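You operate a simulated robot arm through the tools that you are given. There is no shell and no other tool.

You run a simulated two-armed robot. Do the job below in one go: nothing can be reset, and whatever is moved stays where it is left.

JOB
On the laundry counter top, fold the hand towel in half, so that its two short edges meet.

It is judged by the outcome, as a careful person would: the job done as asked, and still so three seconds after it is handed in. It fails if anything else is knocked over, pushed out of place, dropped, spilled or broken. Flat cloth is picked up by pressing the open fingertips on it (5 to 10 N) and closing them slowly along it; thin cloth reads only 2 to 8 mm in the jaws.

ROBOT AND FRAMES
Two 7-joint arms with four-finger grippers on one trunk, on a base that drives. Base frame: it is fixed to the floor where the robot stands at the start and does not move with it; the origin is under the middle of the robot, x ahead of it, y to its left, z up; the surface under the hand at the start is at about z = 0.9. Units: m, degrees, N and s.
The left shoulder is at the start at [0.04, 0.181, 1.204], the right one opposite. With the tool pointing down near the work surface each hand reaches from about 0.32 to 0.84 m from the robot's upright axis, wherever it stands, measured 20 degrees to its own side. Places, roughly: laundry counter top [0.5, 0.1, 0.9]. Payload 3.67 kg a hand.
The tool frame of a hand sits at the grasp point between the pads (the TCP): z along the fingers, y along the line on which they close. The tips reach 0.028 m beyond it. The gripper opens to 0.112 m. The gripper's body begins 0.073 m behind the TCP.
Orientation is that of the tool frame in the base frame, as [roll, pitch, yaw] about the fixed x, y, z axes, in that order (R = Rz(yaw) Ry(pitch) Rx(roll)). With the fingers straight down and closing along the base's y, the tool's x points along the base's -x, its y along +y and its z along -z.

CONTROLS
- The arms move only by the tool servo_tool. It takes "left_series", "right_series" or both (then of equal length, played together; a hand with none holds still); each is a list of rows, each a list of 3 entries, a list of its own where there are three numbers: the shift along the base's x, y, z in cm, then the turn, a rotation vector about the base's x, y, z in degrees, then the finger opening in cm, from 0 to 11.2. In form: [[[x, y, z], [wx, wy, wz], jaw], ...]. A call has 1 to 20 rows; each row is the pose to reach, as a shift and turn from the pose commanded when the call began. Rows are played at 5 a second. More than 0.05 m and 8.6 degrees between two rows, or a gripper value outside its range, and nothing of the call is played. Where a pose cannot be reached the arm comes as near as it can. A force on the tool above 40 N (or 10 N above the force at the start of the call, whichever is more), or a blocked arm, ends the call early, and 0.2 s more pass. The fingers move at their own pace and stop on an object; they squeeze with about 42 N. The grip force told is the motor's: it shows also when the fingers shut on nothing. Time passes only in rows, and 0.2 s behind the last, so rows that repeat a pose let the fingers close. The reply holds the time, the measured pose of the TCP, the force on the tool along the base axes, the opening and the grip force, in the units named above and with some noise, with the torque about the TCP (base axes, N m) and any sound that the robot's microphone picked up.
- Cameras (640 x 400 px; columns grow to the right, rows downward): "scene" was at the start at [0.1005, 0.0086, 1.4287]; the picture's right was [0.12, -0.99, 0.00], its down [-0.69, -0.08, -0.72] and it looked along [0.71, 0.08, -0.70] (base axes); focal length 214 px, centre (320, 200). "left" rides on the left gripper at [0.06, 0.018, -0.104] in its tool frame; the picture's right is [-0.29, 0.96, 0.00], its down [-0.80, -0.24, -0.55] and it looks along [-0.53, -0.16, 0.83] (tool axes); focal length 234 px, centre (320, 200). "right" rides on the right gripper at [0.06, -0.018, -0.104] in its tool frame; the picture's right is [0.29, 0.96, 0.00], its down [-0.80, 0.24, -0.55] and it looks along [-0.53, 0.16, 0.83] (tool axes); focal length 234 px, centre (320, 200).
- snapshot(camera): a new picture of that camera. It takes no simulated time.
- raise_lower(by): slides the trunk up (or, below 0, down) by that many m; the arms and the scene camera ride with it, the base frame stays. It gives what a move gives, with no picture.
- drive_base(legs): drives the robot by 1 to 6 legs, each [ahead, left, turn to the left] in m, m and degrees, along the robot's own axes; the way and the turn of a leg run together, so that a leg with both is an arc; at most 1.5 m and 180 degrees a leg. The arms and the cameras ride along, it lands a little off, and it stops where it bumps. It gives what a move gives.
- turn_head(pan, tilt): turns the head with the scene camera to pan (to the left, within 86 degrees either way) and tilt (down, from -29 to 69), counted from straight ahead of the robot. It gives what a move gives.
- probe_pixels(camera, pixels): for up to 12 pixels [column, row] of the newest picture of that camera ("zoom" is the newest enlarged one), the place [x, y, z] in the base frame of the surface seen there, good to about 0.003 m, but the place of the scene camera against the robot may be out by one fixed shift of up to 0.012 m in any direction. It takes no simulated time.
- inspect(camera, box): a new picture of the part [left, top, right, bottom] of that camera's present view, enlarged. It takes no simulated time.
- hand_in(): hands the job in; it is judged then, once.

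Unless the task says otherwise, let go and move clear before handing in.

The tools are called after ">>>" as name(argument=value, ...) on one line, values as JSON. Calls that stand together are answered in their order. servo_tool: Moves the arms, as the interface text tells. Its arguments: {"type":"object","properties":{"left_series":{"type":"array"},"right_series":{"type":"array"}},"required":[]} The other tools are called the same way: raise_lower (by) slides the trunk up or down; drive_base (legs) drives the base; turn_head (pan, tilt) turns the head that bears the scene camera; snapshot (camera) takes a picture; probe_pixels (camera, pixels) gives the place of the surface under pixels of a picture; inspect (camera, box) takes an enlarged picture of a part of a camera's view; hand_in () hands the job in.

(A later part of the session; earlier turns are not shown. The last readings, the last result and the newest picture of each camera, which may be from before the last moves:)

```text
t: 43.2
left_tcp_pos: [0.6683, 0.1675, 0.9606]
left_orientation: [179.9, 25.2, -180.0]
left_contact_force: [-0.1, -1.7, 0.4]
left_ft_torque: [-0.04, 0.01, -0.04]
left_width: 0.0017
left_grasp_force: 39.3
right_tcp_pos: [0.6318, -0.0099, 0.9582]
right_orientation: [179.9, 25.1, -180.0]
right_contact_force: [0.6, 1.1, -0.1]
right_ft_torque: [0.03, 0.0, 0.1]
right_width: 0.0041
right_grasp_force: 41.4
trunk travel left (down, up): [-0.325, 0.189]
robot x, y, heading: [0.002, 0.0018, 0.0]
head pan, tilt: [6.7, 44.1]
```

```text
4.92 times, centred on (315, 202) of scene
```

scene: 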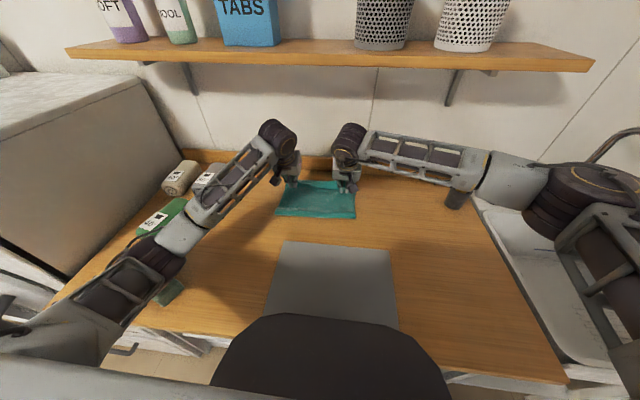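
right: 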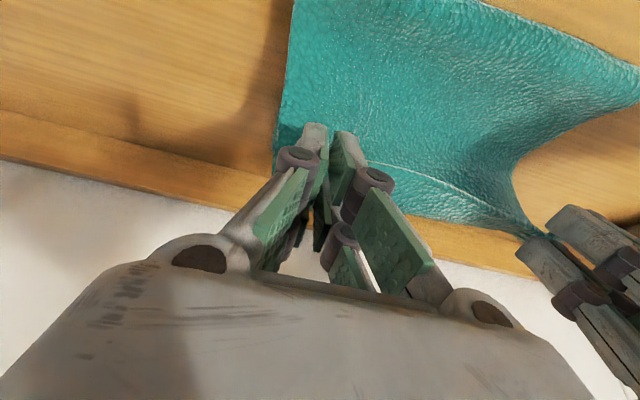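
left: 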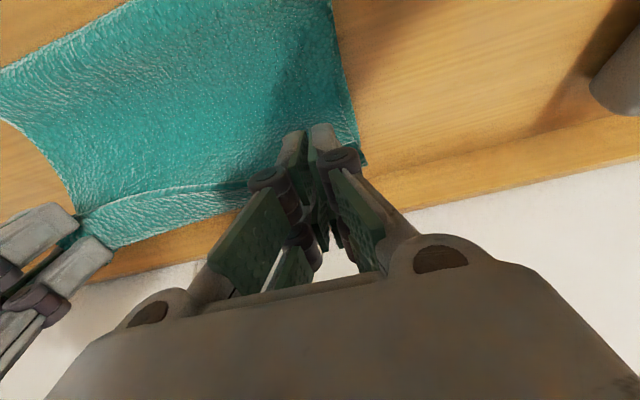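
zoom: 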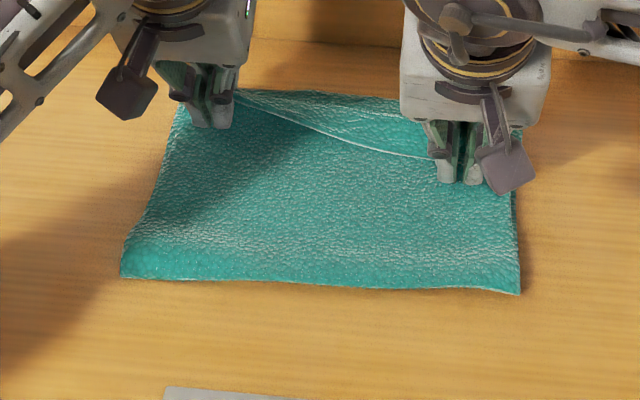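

>>> probe_pixels(camera="zoom", pixels=[[124, 272], [200, 278], [300, 284], [400, 287], [470, 289], [517, 291], [300, 255], [300, 200], [300, 150], [300, 120], [300, 98], [400, 118]])

>>> snapshot(camera="left")

>>> snapshot(camera="right")

```text
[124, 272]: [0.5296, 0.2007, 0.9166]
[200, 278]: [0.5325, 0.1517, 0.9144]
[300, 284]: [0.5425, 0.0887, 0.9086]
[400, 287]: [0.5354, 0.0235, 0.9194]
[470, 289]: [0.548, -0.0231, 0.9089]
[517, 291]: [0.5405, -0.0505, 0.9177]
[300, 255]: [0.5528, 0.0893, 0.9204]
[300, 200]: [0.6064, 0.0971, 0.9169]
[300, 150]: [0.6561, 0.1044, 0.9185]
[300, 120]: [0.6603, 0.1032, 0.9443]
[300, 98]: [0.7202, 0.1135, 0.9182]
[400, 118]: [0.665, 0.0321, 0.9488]
```

```text
taken
```

left: 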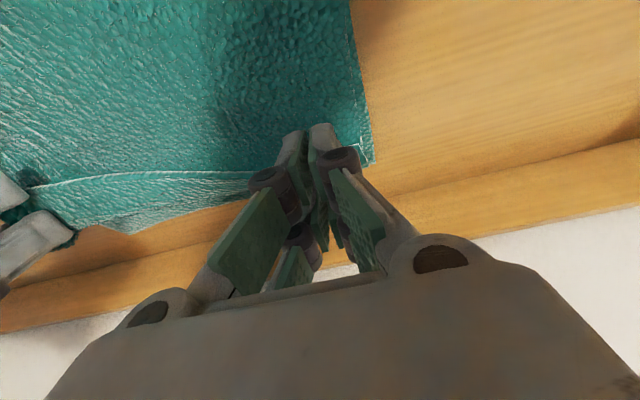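

```text
taken
```

right: 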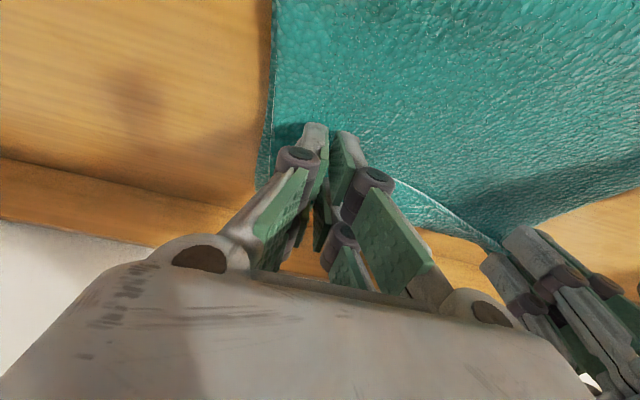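

The fold line is holding at x≈0.532–0.545. I'll lower the edge to just above the lower layer while moving forward a little more on the right, then look again.

>>> servo_tool(left_series=[[[0.6, 0, -0.6], [0, 0, 0], 0], [[1.2, 0, -1.2], [0, 0, 0], 0], [[1.7, 0, -1.6], [0, 0, 0], 0], [[1.7, 0, -1.6], [0, 0, 0], 0]], right_series=[[[0.8, 0, -0.5], [0, 0, 0], 0], [[1.6, 0, -1.0], [0, 0, 0], 0], [[2.4, 0, -1.4], [0, 0, 0], 0], [[2.4, 0, -1.4], [0, 0, 0], 0]])

>>> inspect(camera="scene", box=[250, 165, 380, 240])

```text
t: 44.2
left_tcp_pos: [0.6833, 0.1667, 0.9468]
left_orientation: [179.8, 25.4, 179.8]
left_contact_force: [-0.5, -0.2, -0.1]
left_ft_torque: [-0.01, 0.01, 0.03]
left_width: 0.0016
left_grasp_force: 39.8
right_tcp_pos: [0.6554, -0.0105, 0.9452]
right_orientation: [179.7, 25.1, 179.8]
right_contact_force: [0.6, 0.4, 0.3]
right_ft_torque: [-0.02, -0.02, 0.08]
right_width: 0.004
right_grasp_force: 41.2
trunk travel left (down, up): [-0.325, 0.189]
robot x, y, heading: [0.0036, 0.0015, -0.1]
head pan, tilt: [6.7, 44.1]
```

```text
4.92 times, centred on (315, 202) of scene
```

zoom: 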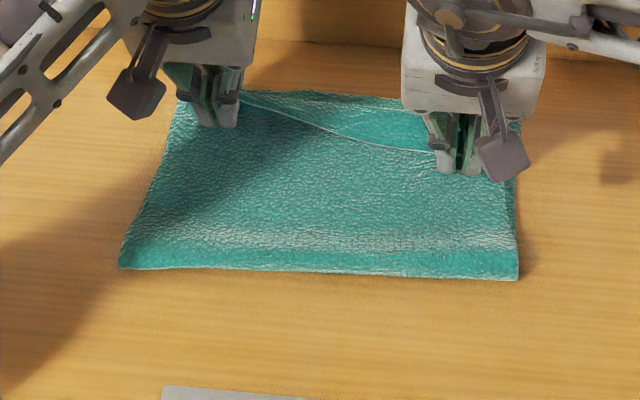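

>>> probe_pixels(camera="zoom", pixels=[[122, 264], [200, 268], [300, 272], [400, 275], [470, 277], [515, 278], [300, 250], [300, 200], [300, 140], [300, 120], [300, 95], [400, 118]])

>>> snapshot(camera="scene")

```text
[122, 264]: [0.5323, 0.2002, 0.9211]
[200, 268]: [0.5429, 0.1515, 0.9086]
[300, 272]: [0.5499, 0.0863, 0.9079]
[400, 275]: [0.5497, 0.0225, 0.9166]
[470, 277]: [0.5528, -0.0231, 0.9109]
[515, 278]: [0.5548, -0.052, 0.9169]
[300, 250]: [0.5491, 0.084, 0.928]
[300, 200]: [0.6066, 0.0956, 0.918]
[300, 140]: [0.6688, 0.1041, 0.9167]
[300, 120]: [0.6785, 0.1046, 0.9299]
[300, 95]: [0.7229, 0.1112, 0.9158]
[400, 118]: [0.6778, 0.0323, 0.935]
```

```text
taken
```

scene: 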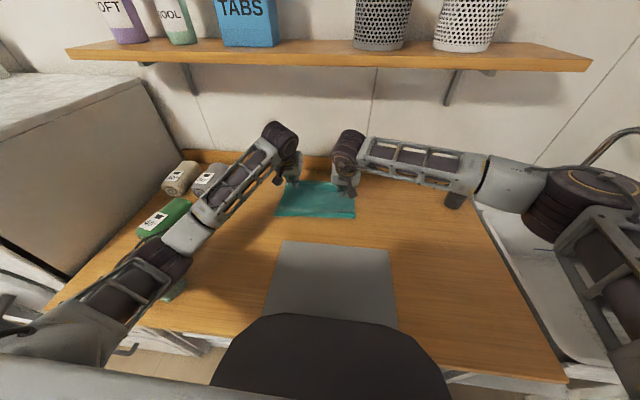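

The fold on the right crept forward again (x≈0.557), so something is using up length there. I'll check the far right corner with the right camera.

>>> snapshot(camera="right")

>>> inspect(camera="right", box=[220, 80, 420, 205])

>>> snapshot(camera="left")

>>> inspect(camera="left", box=[240, 80, 440, 205])

```text
taken
```

right: 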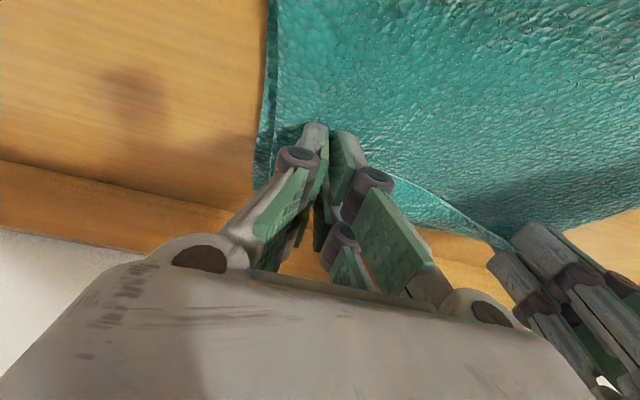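

```text
3.20 times, centred on (320, 142) of right
```

zoom: 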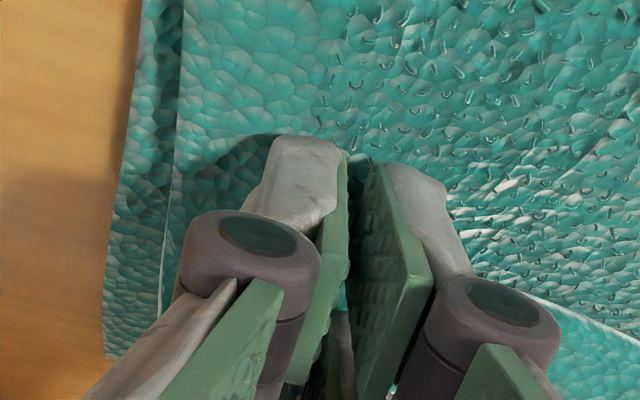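

```text
taken
```

left: 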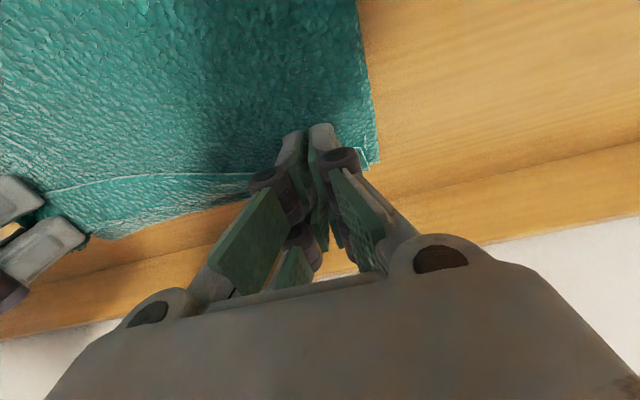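

```text
3.20 times, centred on (340, 142) of left
```

zoom: 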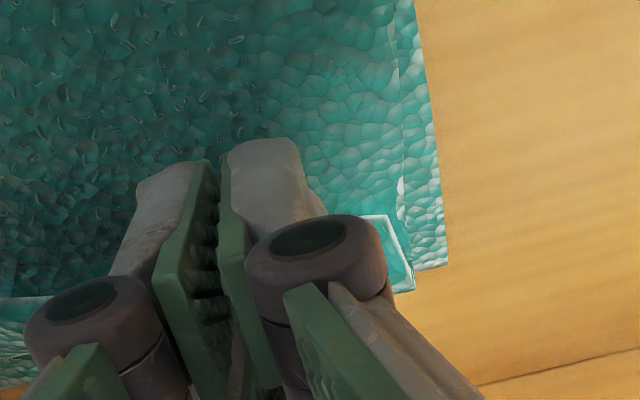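

In the left zoom the lower layer's far left corner is at (447,265) and the top layer's corner tip at (412,290); in the right picture the lower far right corner is about (253,192). I'll probe them.

>>> probe_pixels(camera="left", pixels=[[378, 161], [369, 169], [366, 150], [357, 149], [376, 130], [100, 232], [150, 220], [200, 205], [60, 195], [120, 180], [200, 176]])

>>> probe_pixels(camera="right", pixels=[[255, 189], [258, 175], [262, 120], [271, 172], [273, 130], [276, 60], [420, 190], [450, 215], [400, 205], [430, 225], [480, 235]])

```text
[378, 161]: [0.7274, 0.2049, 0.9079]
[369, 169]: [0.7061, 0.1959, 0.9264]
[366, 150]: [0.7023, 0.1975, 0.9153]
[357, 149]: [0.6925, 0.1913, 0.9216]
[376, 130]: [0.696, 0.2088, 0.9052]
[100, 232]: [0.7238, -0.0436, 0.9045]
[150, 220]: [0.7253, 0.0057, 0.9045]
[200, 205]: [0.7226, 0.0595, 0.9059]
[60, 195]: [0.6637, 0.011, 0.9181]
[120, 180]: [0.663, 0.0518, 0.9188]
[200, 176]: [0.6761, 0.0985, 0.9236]
```

```text
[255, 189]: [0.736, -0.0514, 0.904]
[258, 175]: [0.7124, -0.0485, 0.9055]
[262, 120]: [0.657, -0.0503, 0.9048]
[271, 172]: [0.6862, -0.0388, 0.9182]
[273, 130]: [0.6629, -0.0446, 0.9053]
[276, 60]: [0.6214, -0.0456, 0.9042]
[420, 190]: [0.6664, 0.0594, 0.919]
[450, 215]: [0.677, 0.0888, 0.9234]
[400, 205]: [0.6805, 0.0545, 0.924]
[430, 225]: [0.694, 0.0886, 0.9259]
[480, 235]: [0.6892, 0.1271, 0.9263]
```

The far corners haven't moved (0.730, 0.206) and (0.736, -0.051). I'll back up once more and set the fold a little further back (about 0.53); then lay the edge down, release, unfold the flap, and finish by re-gripping the hem and drawing it forward to the far edge.

>>> servo_tool(left_series=[[[-1.0, 0, 2.4], [0, 0, 0], 0], [[-2.7, 0, 4.9], [0, 0, 0], 0], [[-4.7, 0, 7.2], [0, 0, 0], 0], [[-6.9, 0, 9.3], [0, 0, 0], 0], [[-9.3, 0, 11.1], [0, 0, 0], 0], [[-11.8, 0, 12.5], [0, 0, 0], 0], [[-14.3, 0, 13.3], [0, 0, 0], 0], [[-16.7, 0, 13.3], [0, 0, 0], 0], [[-18.7, 0, 12.3], [0, 0, 0], 0], [[-19.9, 0, 10.9], [0, 0, 0], 0], [[-19.9, 0, 10.9], [0, 0, 0], 0], [[-19.1, 0, 12.4], [0, 0, 0], 0], [[-17.7, 0, 13.7], [0, 0, 0], 0], [[-16.1, 0, 14.2], [0, 0, 0], 0], [[-14.7, 0, 13.4], [0, 0, 0], 0], [[-13.3, 0, 12.1], [0, 0, 0], 0], [[-11.9, 0, 10.7], [0, 0, 0], 0], [[-10.5, 0, 9.3], [0, 0, 0], 0], [[-9.1, 0, 7.9], [0, 0, 0], 0], [[-7.7, 0, 6.5], [0, 0, 0], 0]], right_series=[[[-1.2, 0, 2.4], [0, 0, 0], 0], [[-3.1, 0, 4.9], [0, 0, 0], 0], [[-5.2, 0, 7.2], [0, 0, 0], 0], [[-7.5, 0, 9.3], [0, 0, 0], 0], [[-10.0, 0, 11.1], [0, 0, 0], 0], [[-12.5, 0, 12.5], [0, 0, 0], 0], [[-15.0, 0, 13.3], [0, 0, 0], 0], [[-17.4, 0, 13.3], [0, 0, 0], 0], [[-19.4, 0, 12.3], [0, 0, 0], 0], [[-20.6, 0, 10.9], [0, 0, 0], 0], [[-20.6, 0, 10.9], [0, 0, 0], 0], [[-19.8, 0, 12.4], [0, 0, 0], 0], [[-18.4, 0, 13.7], [0, 0, 0], 0], [[-16.8, 0, 14.2], [0, 0, 0], 0], [[-15.4, 0, 13.4], [0, 0, 0], 0], [[-14.0, 0, 12.1], [0, 0, 0], 0], [[-12.6, 0, 10.7], [0, 0, 0], 0], [[-11.2, 0, 9.3], [0, 0, 0], 0], [[-9.8, 0, 7.9], [0, 0, 0], 0], [[-8.4, 0, 6.5], [0, 0, 0], 0]])

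>>> inspect(camera="scene", box=[250, 165, 380, 240])

```text
t: 48.4
left_tcp_pos: [0.6105, 0.171, 1.0061]
left_orientation: [-179.9, 24.8, 180.0]
left_contact_force: [0.8, -0.6, 0.4]
left_ft_torque: [0.0, 0.03, -0.02]
left_width: 0.0018
left_grasp_force: 38.6
right_tcp_pos: [0.5752, -0.0055, 1.0067]
right_orientation: [-180.0, 24.9, 180.0]
right_contact_force: [0.8, 1.2, 0.9]
right_ft_torque: [-0.02, 0.06, 0.06]
right_width: 0.0039
right_grasp_force: 41.3
trunk travel left (down, up): [-0.325, 0.189]
robot x, y, heading: [-0.0019, 0.0017, 0.1]
head pan, tilt: [6.7, 44.1]
```

```text
4.92 times, centred on (315, 202) of scene
```

zoom: 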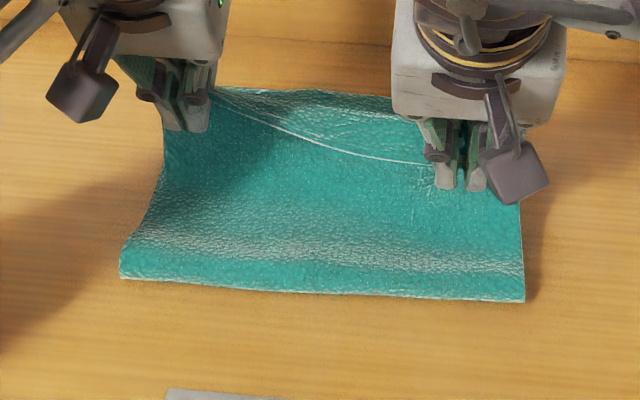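

The fold looks straight again. I'll descend at a slightly steeper slope to about 1.7 cm tip height.

>>> servo_tool(left_series=[[[1.2, 0, -1.2], [0, 0, 0], 0], [[2.4, 0, -2.5], [0, 0, 0], 0], [[3.5, 0, -3.7], [0, 0, 0], 0], [[4.5, 0, -4.8], [0, 0, 0], 0], [[5.3, 0, -5.7], [0, 0, 0], 0], [[5.8, 0, -6.3], [0, 0, 0], 0], [[5.8, 0, -6.3], [0, 0, 0], 0]], right_series=[[[1.2, 0, -1.2], [0, 0, 0], 0], [[2.4, 0, -2.5], [0, 0, 0], 0], [[3.5, 0, -3.7], [0, 0, 0], 0], [[4.5, 0, -4.8], [0, 0, 0], 0], [[5.2, 0, -5.7], [0, 0, 0], 0], [[5.6, 0, -6.3], [0, 0, 0], 0], [[5.6, 0, -6.3], [0, 0, 0], 0]])

>>> inspect(camera="scene", box=[250, 165, 380, 240])

```text
t: 50.0
left_tcp_pos: [0.6651, 0.166, 0.9494]
left_orientation: [179.6, 25.6, 179.9]
left_contact_force: [-0.3, -2.2, 0.1]
left_ft_torque: [-0.04, 0.01, -0.03]
left_width: 0.0016
left_grasp_force: 38.9
right_tcp_pos: [0.6264, -0.0116, 0.9468]
right_orientation: [179.7, 25.2, 179.9]
right_contact_force: [-0.5, 2.4, 1.0]
right_ft_torque: [0.04, 0.02, 0.08]
right_width: 0.0041
right_grasp_force: 41.0
trunk travel left (down, up): [-0.325, 0.189]
robot x, y, heading: [0.0027, -0.0002, -0.2]
head pan, tilt: [6.7, 44.1]
```

```text
4.92 times, centred on (315, 202) of scene
```

zoom: 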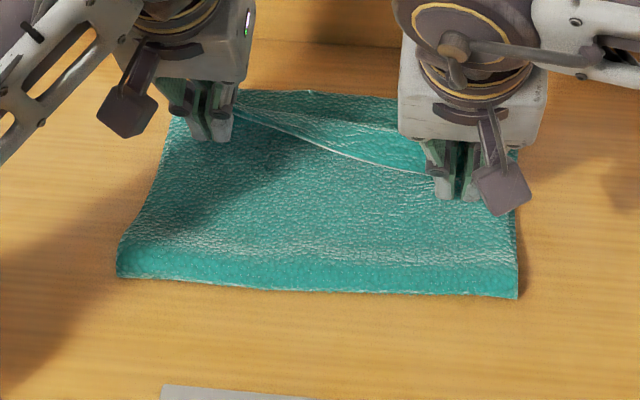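

>>> probe_pixels(camera="zoom", pixels=[[120, 274], [200, 282], [300, 289], [400, 291], [470, 293], [514, 295], [300, 255], [300, 200], [300, 160], [300, 135], [300, 110], [300, 95]])

>>> servo_tool(left_series=[[[0, 0, -0.3], [0, 0, 0], 0], [[0, 0, -0.3], [0, 0, 0], 1], [[0, 0, -0.3], [0, 0, 0], 2], [[0, 0, -0.3], [0, 0, 0], 3], [[0, 0, -0.1], [0, 0, 0], 3.5], [[0, 0, 0.5], [0, 0, 0], 3.5], [[0, 0, 1.5], [0, 0, 0], 3.5], [[0, 0, 3], [0, 0, 0], 3.5], [[-1, 0, 5], [0, 0, 0], 3.5]], right_series=[[[0, 0, -0.2], [0, 0, 0], 0], [[0, 0, -0.2], [0, 0, 0], 1], [[0, 0, -0.2], [0, 0, 0], 2], [[0, 0, -0.2], [0, 0, 0], 3], [[0, 0, 0], [0, 0, 0], 3.5], [[0, 0, 0.5], [0, 0, 0], 3.5], [[0, 0, 1.5], [0, 0, 0], 3.5], [[0, 0, 3], [0, 0, 0], 3.5], [[-1, 0, 5], [0, 0, 0], 3.5]])

>>> inspect(camera="scene", box=[250, 165, 380, 240])

>>> snapshot(camera="left")

>>> snapshot(camera="right")

```text
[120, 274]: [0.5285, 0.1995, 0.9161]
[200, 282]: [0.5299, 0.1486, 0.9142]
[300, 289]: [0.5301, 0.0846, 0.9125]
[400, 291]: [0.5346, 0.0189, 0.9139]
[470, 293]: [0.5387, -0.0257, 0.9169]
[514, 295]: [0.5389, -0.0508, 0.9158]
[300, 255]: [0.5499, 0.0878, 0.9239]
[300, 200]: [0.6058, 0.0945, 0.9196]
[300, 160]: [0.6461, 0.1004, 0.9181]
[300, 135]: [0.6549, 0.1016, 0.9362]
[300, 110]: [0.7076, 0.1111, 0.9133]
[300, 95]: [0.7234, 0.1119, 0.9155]
```

```text
t: 52.0
left_tcp_pos: [0.6567, 0.1711, 0.9921]
left_orientation: [180.0, 24.8, -180.0]
left_contact_force: [0.0, 0.1, -0.1]
left_ft_torque: [-0.01, -0.02, 0.0]
left_width: 0.0352
left_grasp_force: 0.1
right_tcp_pos: [0.6197, -0.0046, 0.9948]
right_orientation: [180.0, 25.0, 179.9]
right_contact_force: [-0.8, -0.5, -0.1]
right_ft_torque: [0.01, -0.03, 0.02]
right_width: 0.0352
right_grasp_force: 0.1
trunk travel left (down, up): [-0.325, 0.189]
robot x, y, heading: [-0.0017, 0.003, -0.1]
head pan, tilt: [6.7, 44.1]
```

```text
4.92 times, centred on (315, 202) of scene
```

zoom: 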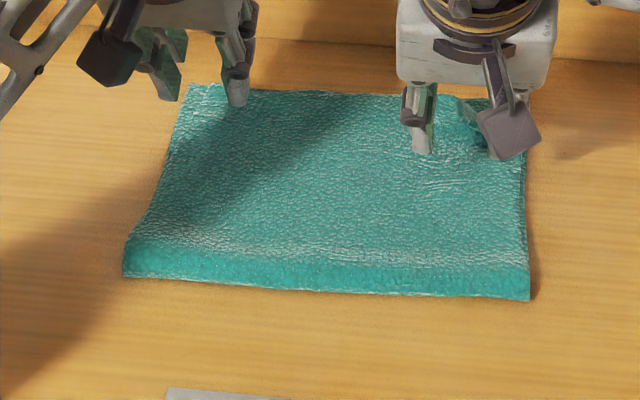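

```text
taken
```

left: 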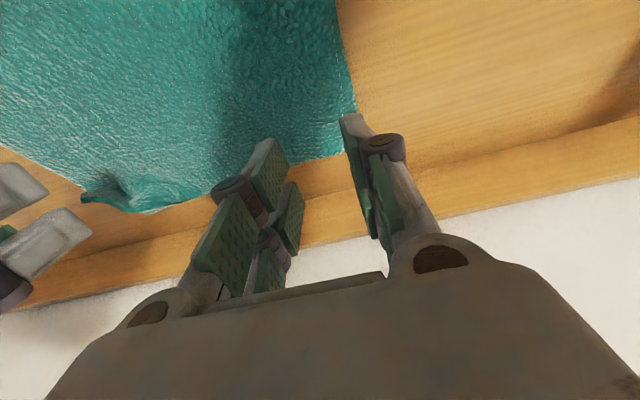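

```text
taken
```

right: 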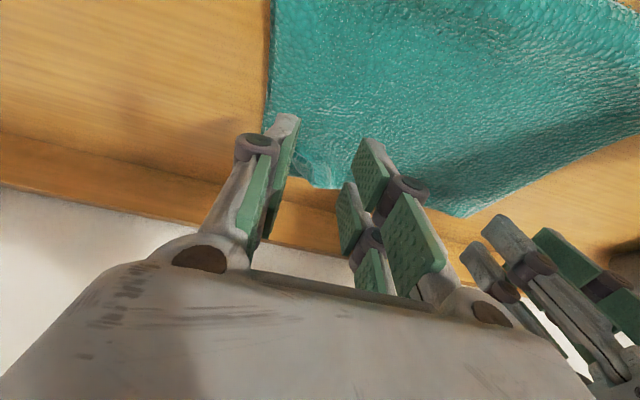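

On release the flap sprang open by itself: the hem now lies forward. I'll back the hands away to see the whole towel.

>>> servo_tool(left_series=[[[-3, 0, 2], [0, 3, 0], 3.5], [[-6.5, 0.8, 4], [0, 8, 0], 3.5], [[-10, 1.6, 6], [0, 14, 0], 3.5], [[-13.5, 2.4, 7], [0, 20, 0], 3.5], [[-17, 3.2, 8], [0, 25, 0], 3.5], [[-20, 4, 8], [0, 25, 0], 3.5], [[-22, 5, 8], [0, 25, 0], 3.5]], right_series=[[[-3, 0, 2], [0, 3, 0], 3.5], [[-6, -1.5, 4], [0, 8, 0], 3.5], [[-9, -4, 6], [0, 14, 0], 3.5], [[-12, -6.5, 7], [0, 20, 0], 3.5], [[-15, -9, 8], [0, 25, 0], 3.5], [[-17, -11, 8], [0, 25, 0], 3.5], [[-18, -13, 8], [0, 25, 0], 3.5]])

>>> snapshot(camera="scene")

>>> inspect(camera="scene", box=[250, 165, 380, 240])

```text
t: 53.6
left_tcp_pos: [0.4362, 0.2213, 1.0733]
left_orientation: [-179.9, 0.0, 180.0]
left_contact_force: [-0.5, -0.2, 0.1]
left_ft_torque: [0.03, 0.02, -0.02]
left_width: 0.0347
left_grasp_force: 0.0
right_tcp_pos: [0.4391, -0.1376, 1.0753]
right_orientation: [-179.9, 0.0, 180.0]
right_contact_force: [-0.2, -0.2, 0.0]
right_ft_torque: [0.0, 0.0, -0.01]
right_width: 0.0351
right_grasp_force: 0.1
trunk travel left (down, up): [-0.325, 0.189]
robot x, y, heading: [-0.0026, -0.0023, -0.1]
head pan, tilt: [6.7, 44.1]
```

```text
taken
```

scene: 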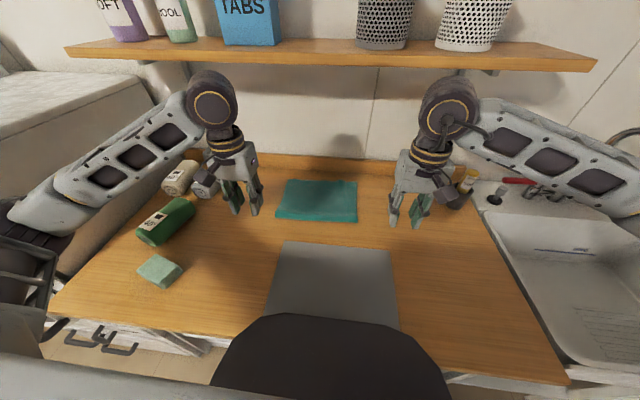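

```text
4.92 times, centred on (315, 202) of scene
```

zoom: 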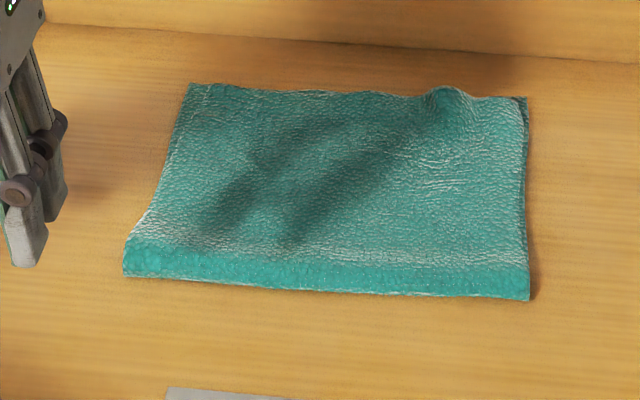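

The towel is folded with the hem close to the far edge; a small bump remains at (445,100) from the right pinch. I'll look at the far edge more closely and measure it.

>>> inspect(camera="scene", box=[270, 170, 370, 200])

>>> probe_pixels(camera="scene", pixels=[[276, 220], [296, 222], [316, 224], [336, 225], [356, 226], [290, 183], [305, 184], [320, 185], [330, 186], [340, 184], [347, 186], [355, 186]])

```text
6.40 times, centred on (320, 185) of scene
```

zoom: 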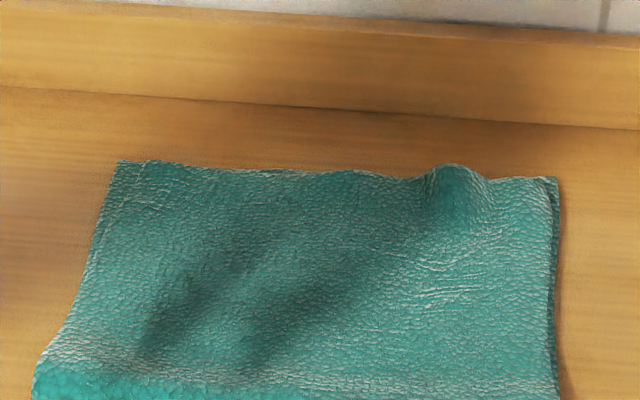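

```text
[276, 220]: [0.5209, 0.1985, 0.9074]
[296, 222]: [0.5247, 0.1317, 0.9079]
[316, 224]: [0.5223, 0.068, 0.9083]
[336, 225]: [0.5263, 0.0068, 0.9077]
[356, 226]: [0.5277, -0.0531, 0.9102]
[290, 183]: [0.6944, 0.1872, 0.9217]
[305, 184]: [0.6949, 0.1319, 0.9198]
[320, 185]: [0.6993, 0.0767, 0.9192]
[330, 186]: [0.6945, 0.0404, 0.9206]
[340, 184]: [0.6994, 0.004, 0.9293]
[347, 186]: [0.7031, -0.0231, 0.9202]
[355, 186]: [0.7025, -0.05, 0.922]
```

>>> snapshot(camera="left")

>>> snapshot(camera="right")

```text
taken
```

left: 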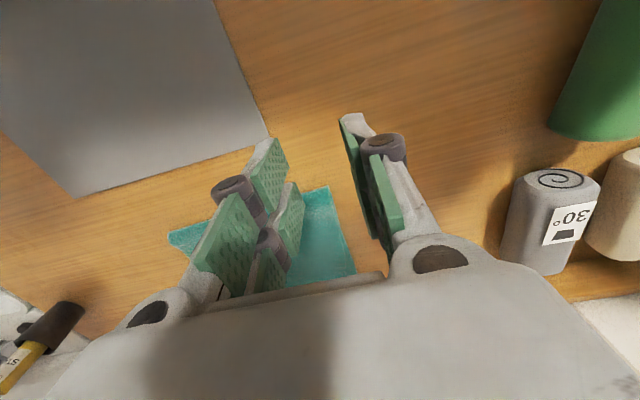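

```text
taken
```

right: 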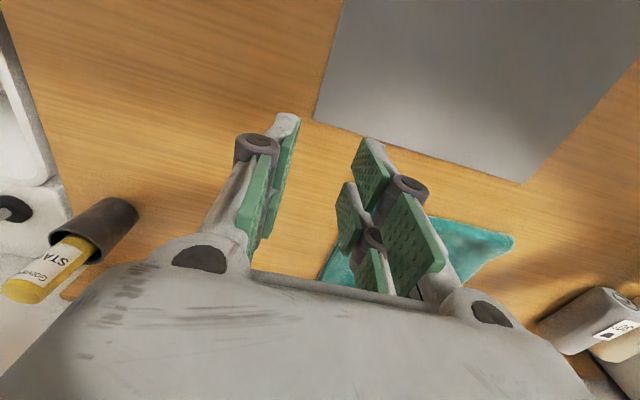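

I'll probe across the far edge in the zoom picture to separate the two layers by height.

>>> probe_pixels(camera="zoom", pixels=[[128, 162], [128, 168], [128, 175], [150, 166], [150, 172], [220, 170], [220, 176], [300, 172], [300, 178], [380, 178], [380, 184], [410, 184]])

>>> probe_pixels(camera="zoom", pixels=[[445, 168], [445, 180], [445, 200], [445, 230], [490, 182], [490, 190], [520, 180], [520, 186], [548, 182], [548, 190], [556, 182], [556, 200]])

>>> inspect(camera="scene", box=[280, 172, 320, 197])

>>> inspect(camera="scene", box=[320, 172, 360, 197])

```text
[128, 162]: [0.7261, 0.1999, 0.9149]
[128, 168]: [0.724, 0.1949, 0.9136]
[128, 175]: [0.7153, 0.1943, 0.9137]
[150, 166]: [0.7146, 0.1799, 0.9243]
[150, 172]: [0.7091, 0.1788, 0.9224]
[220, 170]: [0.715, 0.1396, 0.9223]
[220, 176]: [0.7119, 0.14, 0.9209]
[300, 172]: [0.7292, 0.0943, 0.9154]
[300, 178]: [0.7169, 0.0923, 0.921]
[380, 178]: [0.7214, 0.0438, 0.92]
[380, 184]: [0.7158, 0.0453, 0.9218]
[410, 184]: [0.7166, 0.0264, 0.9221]
```

```text
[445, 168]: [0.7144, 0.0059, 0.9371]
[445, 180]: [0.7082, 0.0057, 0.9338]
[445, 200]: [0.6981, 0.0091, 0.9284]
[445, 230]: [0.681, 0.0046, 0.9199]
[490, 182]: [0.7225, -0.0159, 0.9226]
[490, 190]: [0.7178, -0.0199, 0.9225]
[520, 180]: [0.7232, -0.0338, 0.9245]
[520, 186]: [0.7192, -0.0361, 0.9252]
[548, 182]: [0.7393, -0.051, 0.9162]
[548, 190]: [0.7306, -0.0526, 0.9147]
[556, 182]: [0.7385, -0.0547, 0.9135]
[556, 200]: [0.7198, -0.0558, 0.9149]
```

```text
16.00 times, centred on (300, 184) of scene
```

zoom: 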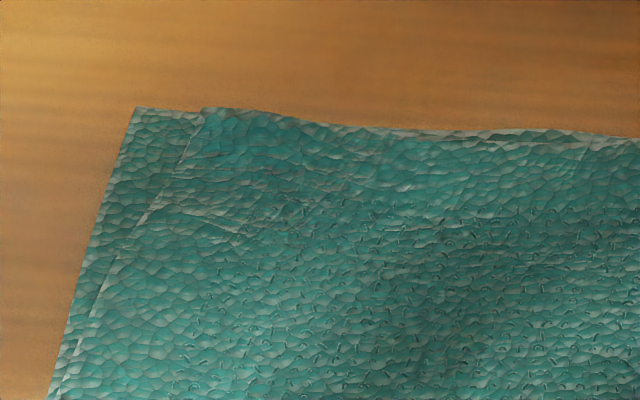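

```text
16.00 times, centred on (340, 184) of scene
```

zoom: 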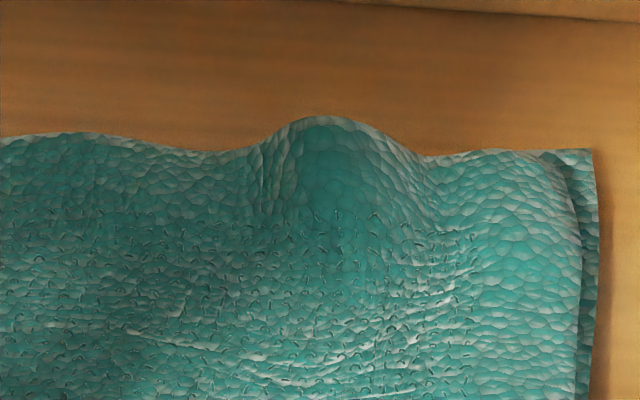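

The two short edges nearly coincide: top hem at x≈0.720–0.725 against the far edge at 0.731–0.736, with a ~2 cm high pleat bump at y≈0.009. I'll flatten the bump by the reverse of a pinch: rest the right hand's fingertips either side of it and open them gently.

>>> servo_tool(right_series=[[[3.3, 1.8, 0], [0, -2, 0], 4], [[6.6, 3.7, -1], [0, -4, 0], 4], [[10, 5.5, -2.5], [0, -7, 0], 4], [[13.3, 7.4, -4], [0, -10, 0], 4], [[16.6, 9.2, -5.5], [0, -13, 0], 4], [[20, 11, -7], [0, -16, 0], 4], [[23.3, 12.9, -8.5], [0, -18, 0], 4], [[26.6, 14.7, -10], [0, -20, 0], 4], [[26.6, 14.7, -10], [0, -20, 0], 4]])

>>> snapshot(camera="right")

>>> inspect(camera="scene", box=[270, 150, 390, 225])

```text
t: 55.6
left_tcp_pos: [0.4363, 0.2217, 1.0735]
left_orientation: [-179.9, -0.1, 180.0]
left_contact_force: [0.4, -1.0, -0.6]
left_ft_torque: [0.0, -0.04, -0.03]
left_width: 0.0349
left_grasp_force: 0.0
right_tcp_pos: [0.7095, 0.0092, 0.9721]
right_orientation: [-180.0, 20.1, -179.9]
right_contact_force: [0.1, -0.4, -0.1]
right_ft_torque: [0.04, -0.01, -0.01]
right_width: 0.0399
right_grasp_force: 0.0
trunk travel left (down, up): [-0.325, 0.189]
robot x, y, heading: [-0.0016, -0.0016, -0.0]
head pan, tilt: [6.7, 44.1]
```

```text
taken
```

right: 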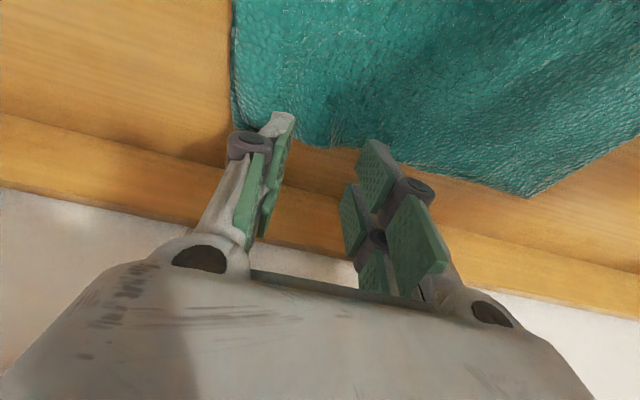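

```text
5.33 times, centred on (330, 188) of scene
```

zoom: 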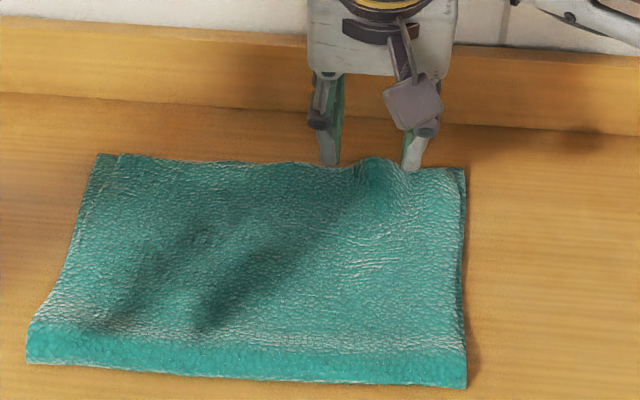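

The right camera now sees the far edge well, with corners near (235,125) and (530,195). I'll zoom there and measure the two layers' edges.

>>> inspect(camera="right", box=[210, 80, 370, 180])

>>> inspect(camera="right", box=[400, 110, 560, 210])

>>> probe_pixels(camera="right", pixels=[[237, 122], [243, 122], [255, 128], [300, 142], [320, 145], [334, 125], [334, 145], [420, 160], [460, 175], [500, 186], [530, 192], [520, 185]])

```text
4.00 times, centred on (290, 130) of right
```

zoom: 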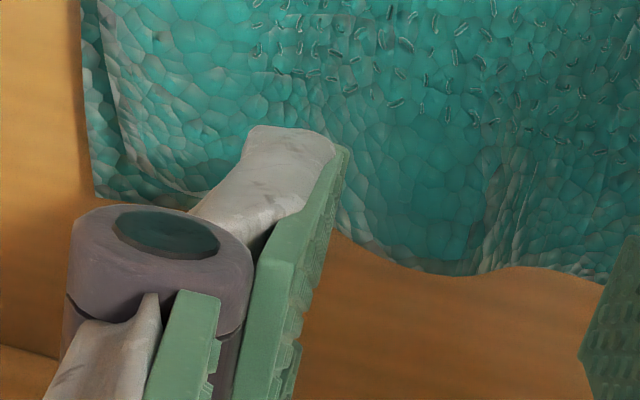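

```text
4.00 times, centred on (480, 160) of right
```

zoom: 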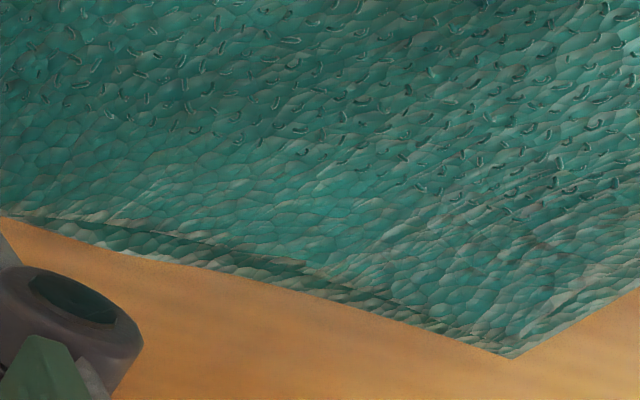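

```text
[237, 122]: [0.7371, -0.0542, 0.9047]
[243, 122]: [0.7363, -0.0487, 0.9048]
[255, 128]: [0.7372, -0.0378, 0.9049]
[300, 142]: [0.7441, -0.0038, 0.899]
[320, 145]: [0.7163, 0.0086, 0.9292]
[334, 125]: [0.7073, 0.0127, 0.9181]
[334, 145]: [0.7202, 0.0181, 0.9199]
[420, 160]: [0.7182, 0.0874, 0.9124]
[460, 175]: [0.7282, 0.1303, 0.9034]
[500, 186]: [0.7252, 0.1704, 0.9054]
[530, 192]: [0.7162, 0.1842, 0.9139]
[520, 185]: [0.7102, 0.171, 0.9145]
```

The hem trails the far edge by only about 0.5–1 cm along its length. I'll lower the right fingertips either side of the bump.

>>> servo_tool(right_series=[[[-0.3, 0, -0.8], [0, 0, 0], 4], [[-0.6, 0, -1.6], [0, 0, 0], 4], [[-0.6, 0, -2.3], [0, 0, 0], 4], [[-0.6, 0, -2.6], [0, 0, 0], 4], [[-0.6, 0, -2.8], [0, 0, 0], 4], [[-0.6, 0, -2.8], [0, 0, 0], 4]])

>>> inspect(camera="right", box=[210, 80, 410, 205])

```text
t: 57.0
left_tcp_pos: [0.4371, 0.2214, 1.0732]
left_orientation: [-179.9, 0.0, 180.0]
left_contact_force: [0.1, -0.6, 0.0]
left_ft_torque: [-0.01, 0.01, 0.0]
left_width: 0.0348
left_grasp_force: 0.0
right_tcp_pos: [0.7014, 0.0098, 0.9454]
right_orientation: [-180.0, 20.0, 180.0]
right_contact_force: [0.4, 0.4, -0.2]
right_ft_torque: [-0.01, -0.03, 0.0]
right_width: 0.0399
right_grasp_force: 0.1
trunk travel left (down, up): [-0.325, 0.189]
robot x, y, heading: [-0.0028, -0.0018, -0.0]
head pan, tilt: [6.7, 44.1]
```

```text
3.20 times, centred on (310, 142) of right
```

zoom: 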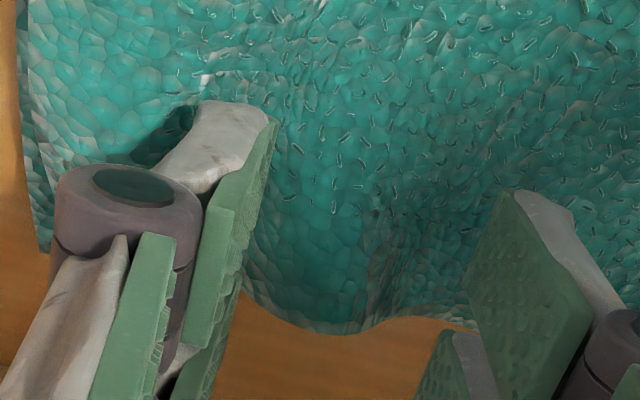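

The bump sits slightly toward the outer finger. I'll shift 4 mm right and lower until it presses lightly.

>>> servo_tool(right_series=[[[0, -0.4, 0], [0, 0, 0], 4], [[0, -0.4, -0.2], [0, 0, 0], 4], [[0, -0.4, -0.35], [0, 0, 0], 4], [[0, -0.4, -0.45], [0, 0, 0], 4], [[0, -0.4, -0.45], [0, 0, 0], 4]])

```text
t: 58.2
left_tcp_pos: [0.4368, 0.2213, 1.074]
left_orientation: [180.0, 0.0, 179.9]
left_contact_force: [1.0, -1.2, -0.9]
left_ft_torque: [0.03, 0.04, 0.0]
left_width: 0.0349
left_grasp_force: 0.1
right_tcp_pos: [0.6991, 0.0067, 0.9435]
right_orientation: [180.0, 20.0, 180.0]
right_contact_force: [-0.3, -0.6, 0.6]
right_ft_torque: [-0.01, 0.0, 0.02]
right_width: 0.04
right_grasp_force: 0.1
trunk travel left (down, up): [-0.325, 0.189]
robot x, y, heading: [-0.0048, 0.0017, 0.0]
head pan, tilt: [6.7, 44.1]
```

>>> servo_tool(right_series=[[[0, 0, -0.1], [0, 0, 0], 4], [[0, 0, -0.2], [0, 0, 0], 4], [[0, 0, -0.3], [0, 0, 0], 4], [[0, 0, -0.3], [0, 0, 0], 4]])

```text
t: 59.2
left_tcp_pos: [0.4373, 0.2205, 1.0725]
left_orientation: [180.0, 0.1, 179.9]
left_contact_force: [0.0, 0.2, 0.1]
left_ft_torque: [0.01, 0.02, -0.04]
left_width: 0.0349
left_grasp_force: 0.1
right_tcp_pos: [0.7004, 0.0061, 0.9412]
right_orientation: [-180.0, 19.9, 180.0]
right_contact_force: [-0.4, -0.2, 3.2]
right_ft_torque: [-0.01, 0.04, 0.01]
right_width: 0.04
right_grasp_force: 0.0
trunk travel left (down, up): [-0.325, 0.189]
robot x, y, heading: [-0.0028, 0.0011, 0.0]
head pan, tilt: [6.7, 44.1]
```

Contact is 3.2 N now. I'll open the fingers slowly to spread the pleat.

>>> servo_tool(right_series=[[[0, 0, -0.03], [0, 0, 0], 4.2], [[0, 0, -0.05], [0, 0, 0], 4.4], [[0, 0, -0.05], [0, 0, 0], 4.7], [[0, 0, -0.05], [0, 0, 0], 5.0], [[0, 0, -0.05], [0, 0, 0], 5.3], [[0, 0, -0.05], [0, 0, 0], 5.6], [[0, 0, -0.05], [0, 0, 0], 5.9], [[0, 0, -0.05], [0, 0, 0], 6.2], [[0, 0, -0.05], [0, 0, 0], 6.2]])

>>> inspect(camera="right", box=[190, 70, 430, 220])

>>> inspect(camera="scene", box=[270, 150, 390, 225])

```text
t: 61.2
left_tcp_pos: [0.4371, 0.2222, 1.0727]
left_orientation: [-179.9, 0.0, 180.0]
left_contact_force: [0.1, -0.8, -0.7]
left_ft_torque: [0.0, 0.0, 0.0]
left_width: 0.0347
left_grasp_force: 0.0
right_tcp_pos: [0.7002, 0.005, 0.9402]
right_orientation: [180.0, 20.0, 180.0]
right_contact_force: [-0.1, -0.5, 1.6]
right_ft_torque: [-0.05, 0.03, -0.03]
right_width: 0.0613
right_grasp_force: 0.2
trunk travel left (down, up): [-0.325, 0.189]
robot x, y, heading: [-0.0013, -0.0013, -0.1]
head pan, tilt: [6.7, 44.1]
```

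```text
2.67 times, centred on (310, 145) of right
```

zoom: 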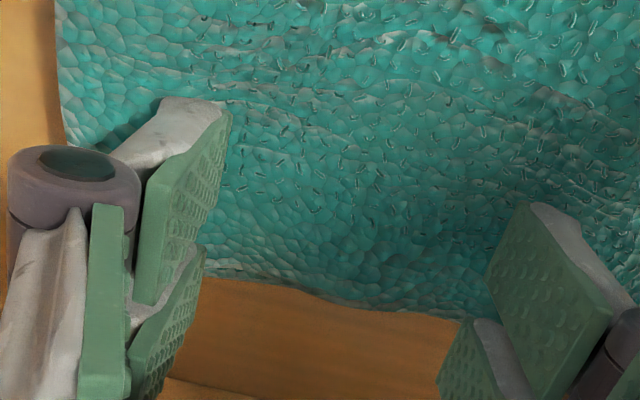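

```text
5.33 times, centred on (330, 188) of scene
```

zoom: 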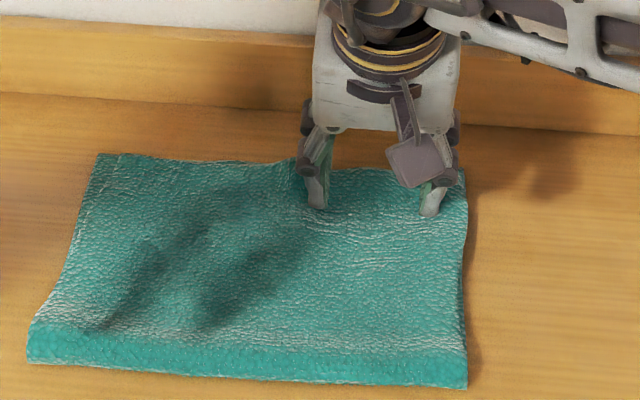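

The bump is gone and the right corner has spread outward over the lower layer. I'll lift the right hand straight up and check the far edge again.

>>> servo_tool(right_series=[[[0, 0, 0.5], [0, 0, 0], 6.2], [[0, 0, 1.5], [0, 0, 0], 6.2], [[0, 0, 3], [0, 0, 0], 6.2], [[0, 0, 3.2], [0, 0, 0], 6.2], [[0, 0, 3.2], [0, 0, 0], 6.2]])

>>> snapshot(camera="right")

>>> inspect(camera="right", box=[210, 80, 370, 180])

>>> inspect(camera="scene", box=[270, 150, 390, 225])

```text
t: 62.4
left_tcp_pos: [0.4374, 0.2216, 1.0732]
left_orientation: [-180.0, 0.1, -179.9]
left_contact_force: [-1.2, 0.4, 0.9]
left_ft_torque: [0.03, 0.02, -0.02]
left_width: 0.0351
left_grasp_force: 0.1
right_tcp_pos: [0.7015, 0.0058, 0.9729]
right_orientation: [-179.9, 20.0, -180.0]
right_contact_force: [-0.4, 0.1, 0.6]
right_ft_torque: [-0.01, -0.05, -0.01]
right_width: 0.062
right_grasp_force: 0.0
trunk travel left (down, up): [-0.325, 0.189]
robot x, y, heading: [-0.0007, 0.0032, 0.3]
head pan, tilt: [6.7, 44.1]
```

```text
taken
```

right: 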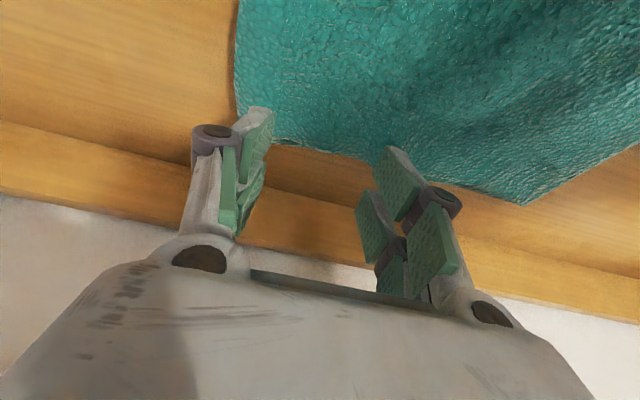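

```text
4.00 times, centred on (290, 130) of right
```

zoom: 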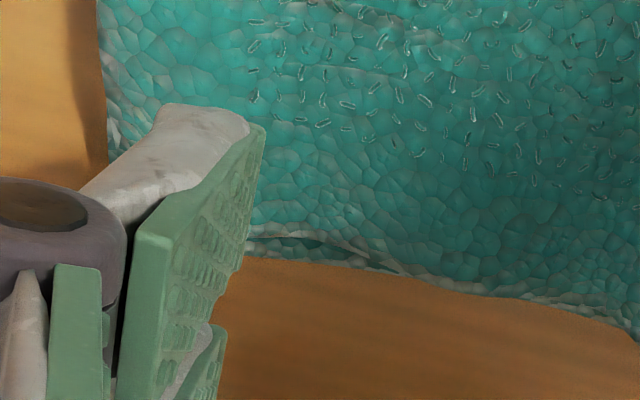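

```text
5.33 times, centred on (330, 188) of scene
```

zoom: 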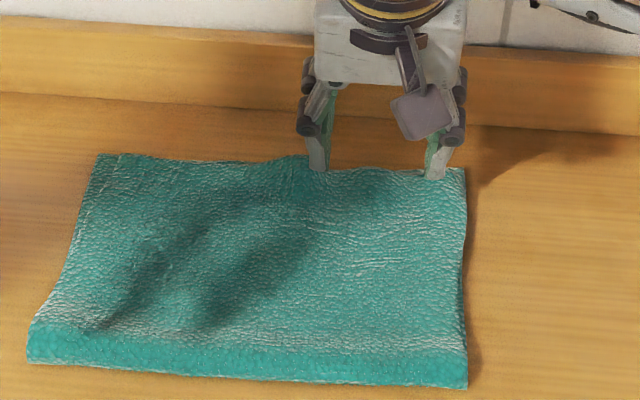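

Now I'll withdraw the right hand the way it came and look at the whole towel.

>>> servo_tool(right_series=[[[-3.3, -1.8, 1.0], [0, 2, 0], 5], [[-6.6, -3.6, 2.5], [0, 4, 0], 4], [[-10, -5.5, 4], [0, 7, 0], 4], [[-13.3, -7.3, 5.5], [0, 10, 0], 4], [[-16.6, -9.2, 7], [0, 13, 0], 4], [[-20, -11, 8.5], [0, 16, 0], 4], [[-23.3, -12.9, 9.5], [0, 18, 0], 4], [[-26.6, -14.7, 10], [0, 20, 0], 4], [[-26.6, -14.7, 10], [0, 20, 0], 4]])

>>> snapshot(camera="scene")

>>> inspect(camera="scene", box=[280, 172, 320, 197])

>>> inspect(camera="scene", box=[320, 172, 360, 197])

>>> inspect(camera="scene", box=[265, 170, 365, 232])

```text
t: 64.4
left_tcp_pos: [0.4364, 0.2218, 1.0719]
left_orientation: [-179.9, 0.0, 180.0]
left_contact_force: [0.5, -0.4, -0.2]
left_ft_torque: [0.02, -0.02, 0.02]
left_width: 0.0348
left_grasp_force: 0.1
right_tcp_pos: [0.4349, -0.1419, 1.0735]
right_orientation: [-180.0, -0.1, -180.0]
right_contact_force: [0.3, 1.0, 1.1]
right_ft_torque: [0.01, 0.04, 0.0]
right_width: 0.0401
right_grasp_force: 0.0
trunk travel left (down, up): [-0.325, 0.189]
robot x, y, heading: [0.003, -0.0006, 0.0]
head pan, tilt: [6.7, 44.1]
```

```text
taken
```

scene: 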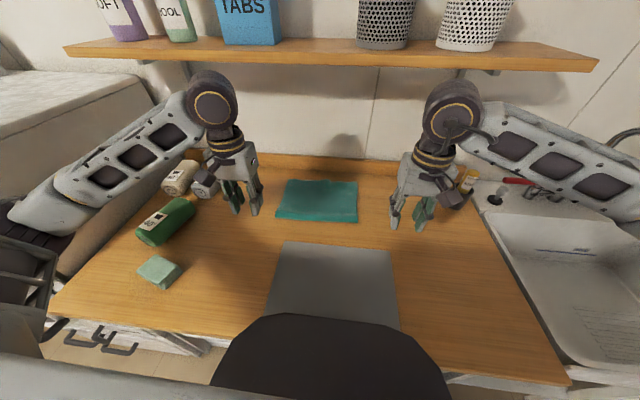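

```text
16.00 times, centred on (300, 184) of scene
```

zoom: 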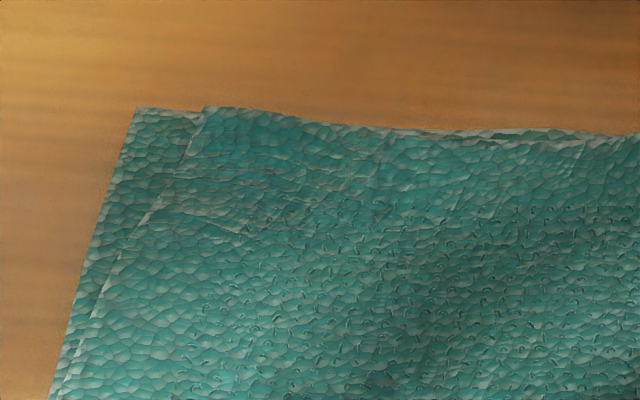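

```text
16.00 times, centred on (340, 184) of scene
```

zoom: 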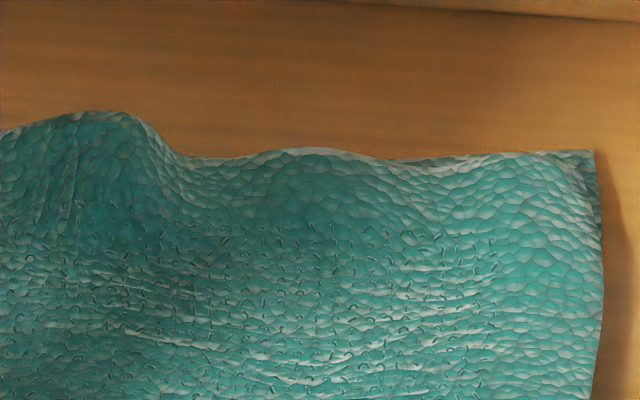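

```text
6.40 times, centred on (315, 201) of scene
```

zoom: 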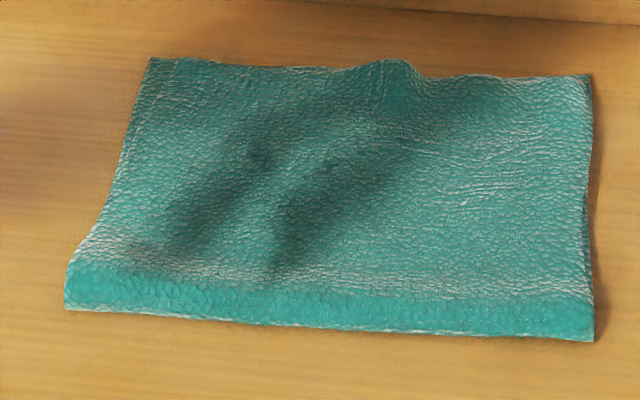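

The right corner now matches; a lower bump shifted to about (325,182), and the left top corner is still ~1.5 cm inside the lower one. I'll measure the bump and treat it likewise with the left hand, drawing outward to the left.

>>> probe_pixels(camera="zoom", pixels=[[385, 68], [385, 80], [385, 100], [350, 75], [420, 80], [320, 75], [460, 80], [385, 130], [160, 65], [190, 68], [300, 300], [300, 260]])

```text
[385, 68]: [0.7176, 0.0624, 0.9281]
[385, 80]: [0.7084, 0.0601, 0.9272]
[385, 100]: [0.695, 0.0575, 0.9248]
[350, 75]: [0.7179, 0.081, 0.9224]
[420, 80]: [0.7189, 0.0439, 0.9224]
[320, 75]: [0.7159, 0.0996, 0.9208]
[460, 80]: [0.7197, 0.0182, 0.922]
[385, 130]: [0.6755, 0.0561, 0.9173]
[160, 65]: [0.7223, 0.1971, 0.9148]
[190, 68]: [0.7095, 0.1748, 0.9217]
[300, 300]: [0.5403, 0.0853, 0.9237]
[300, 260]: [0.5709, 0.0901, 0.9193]
```

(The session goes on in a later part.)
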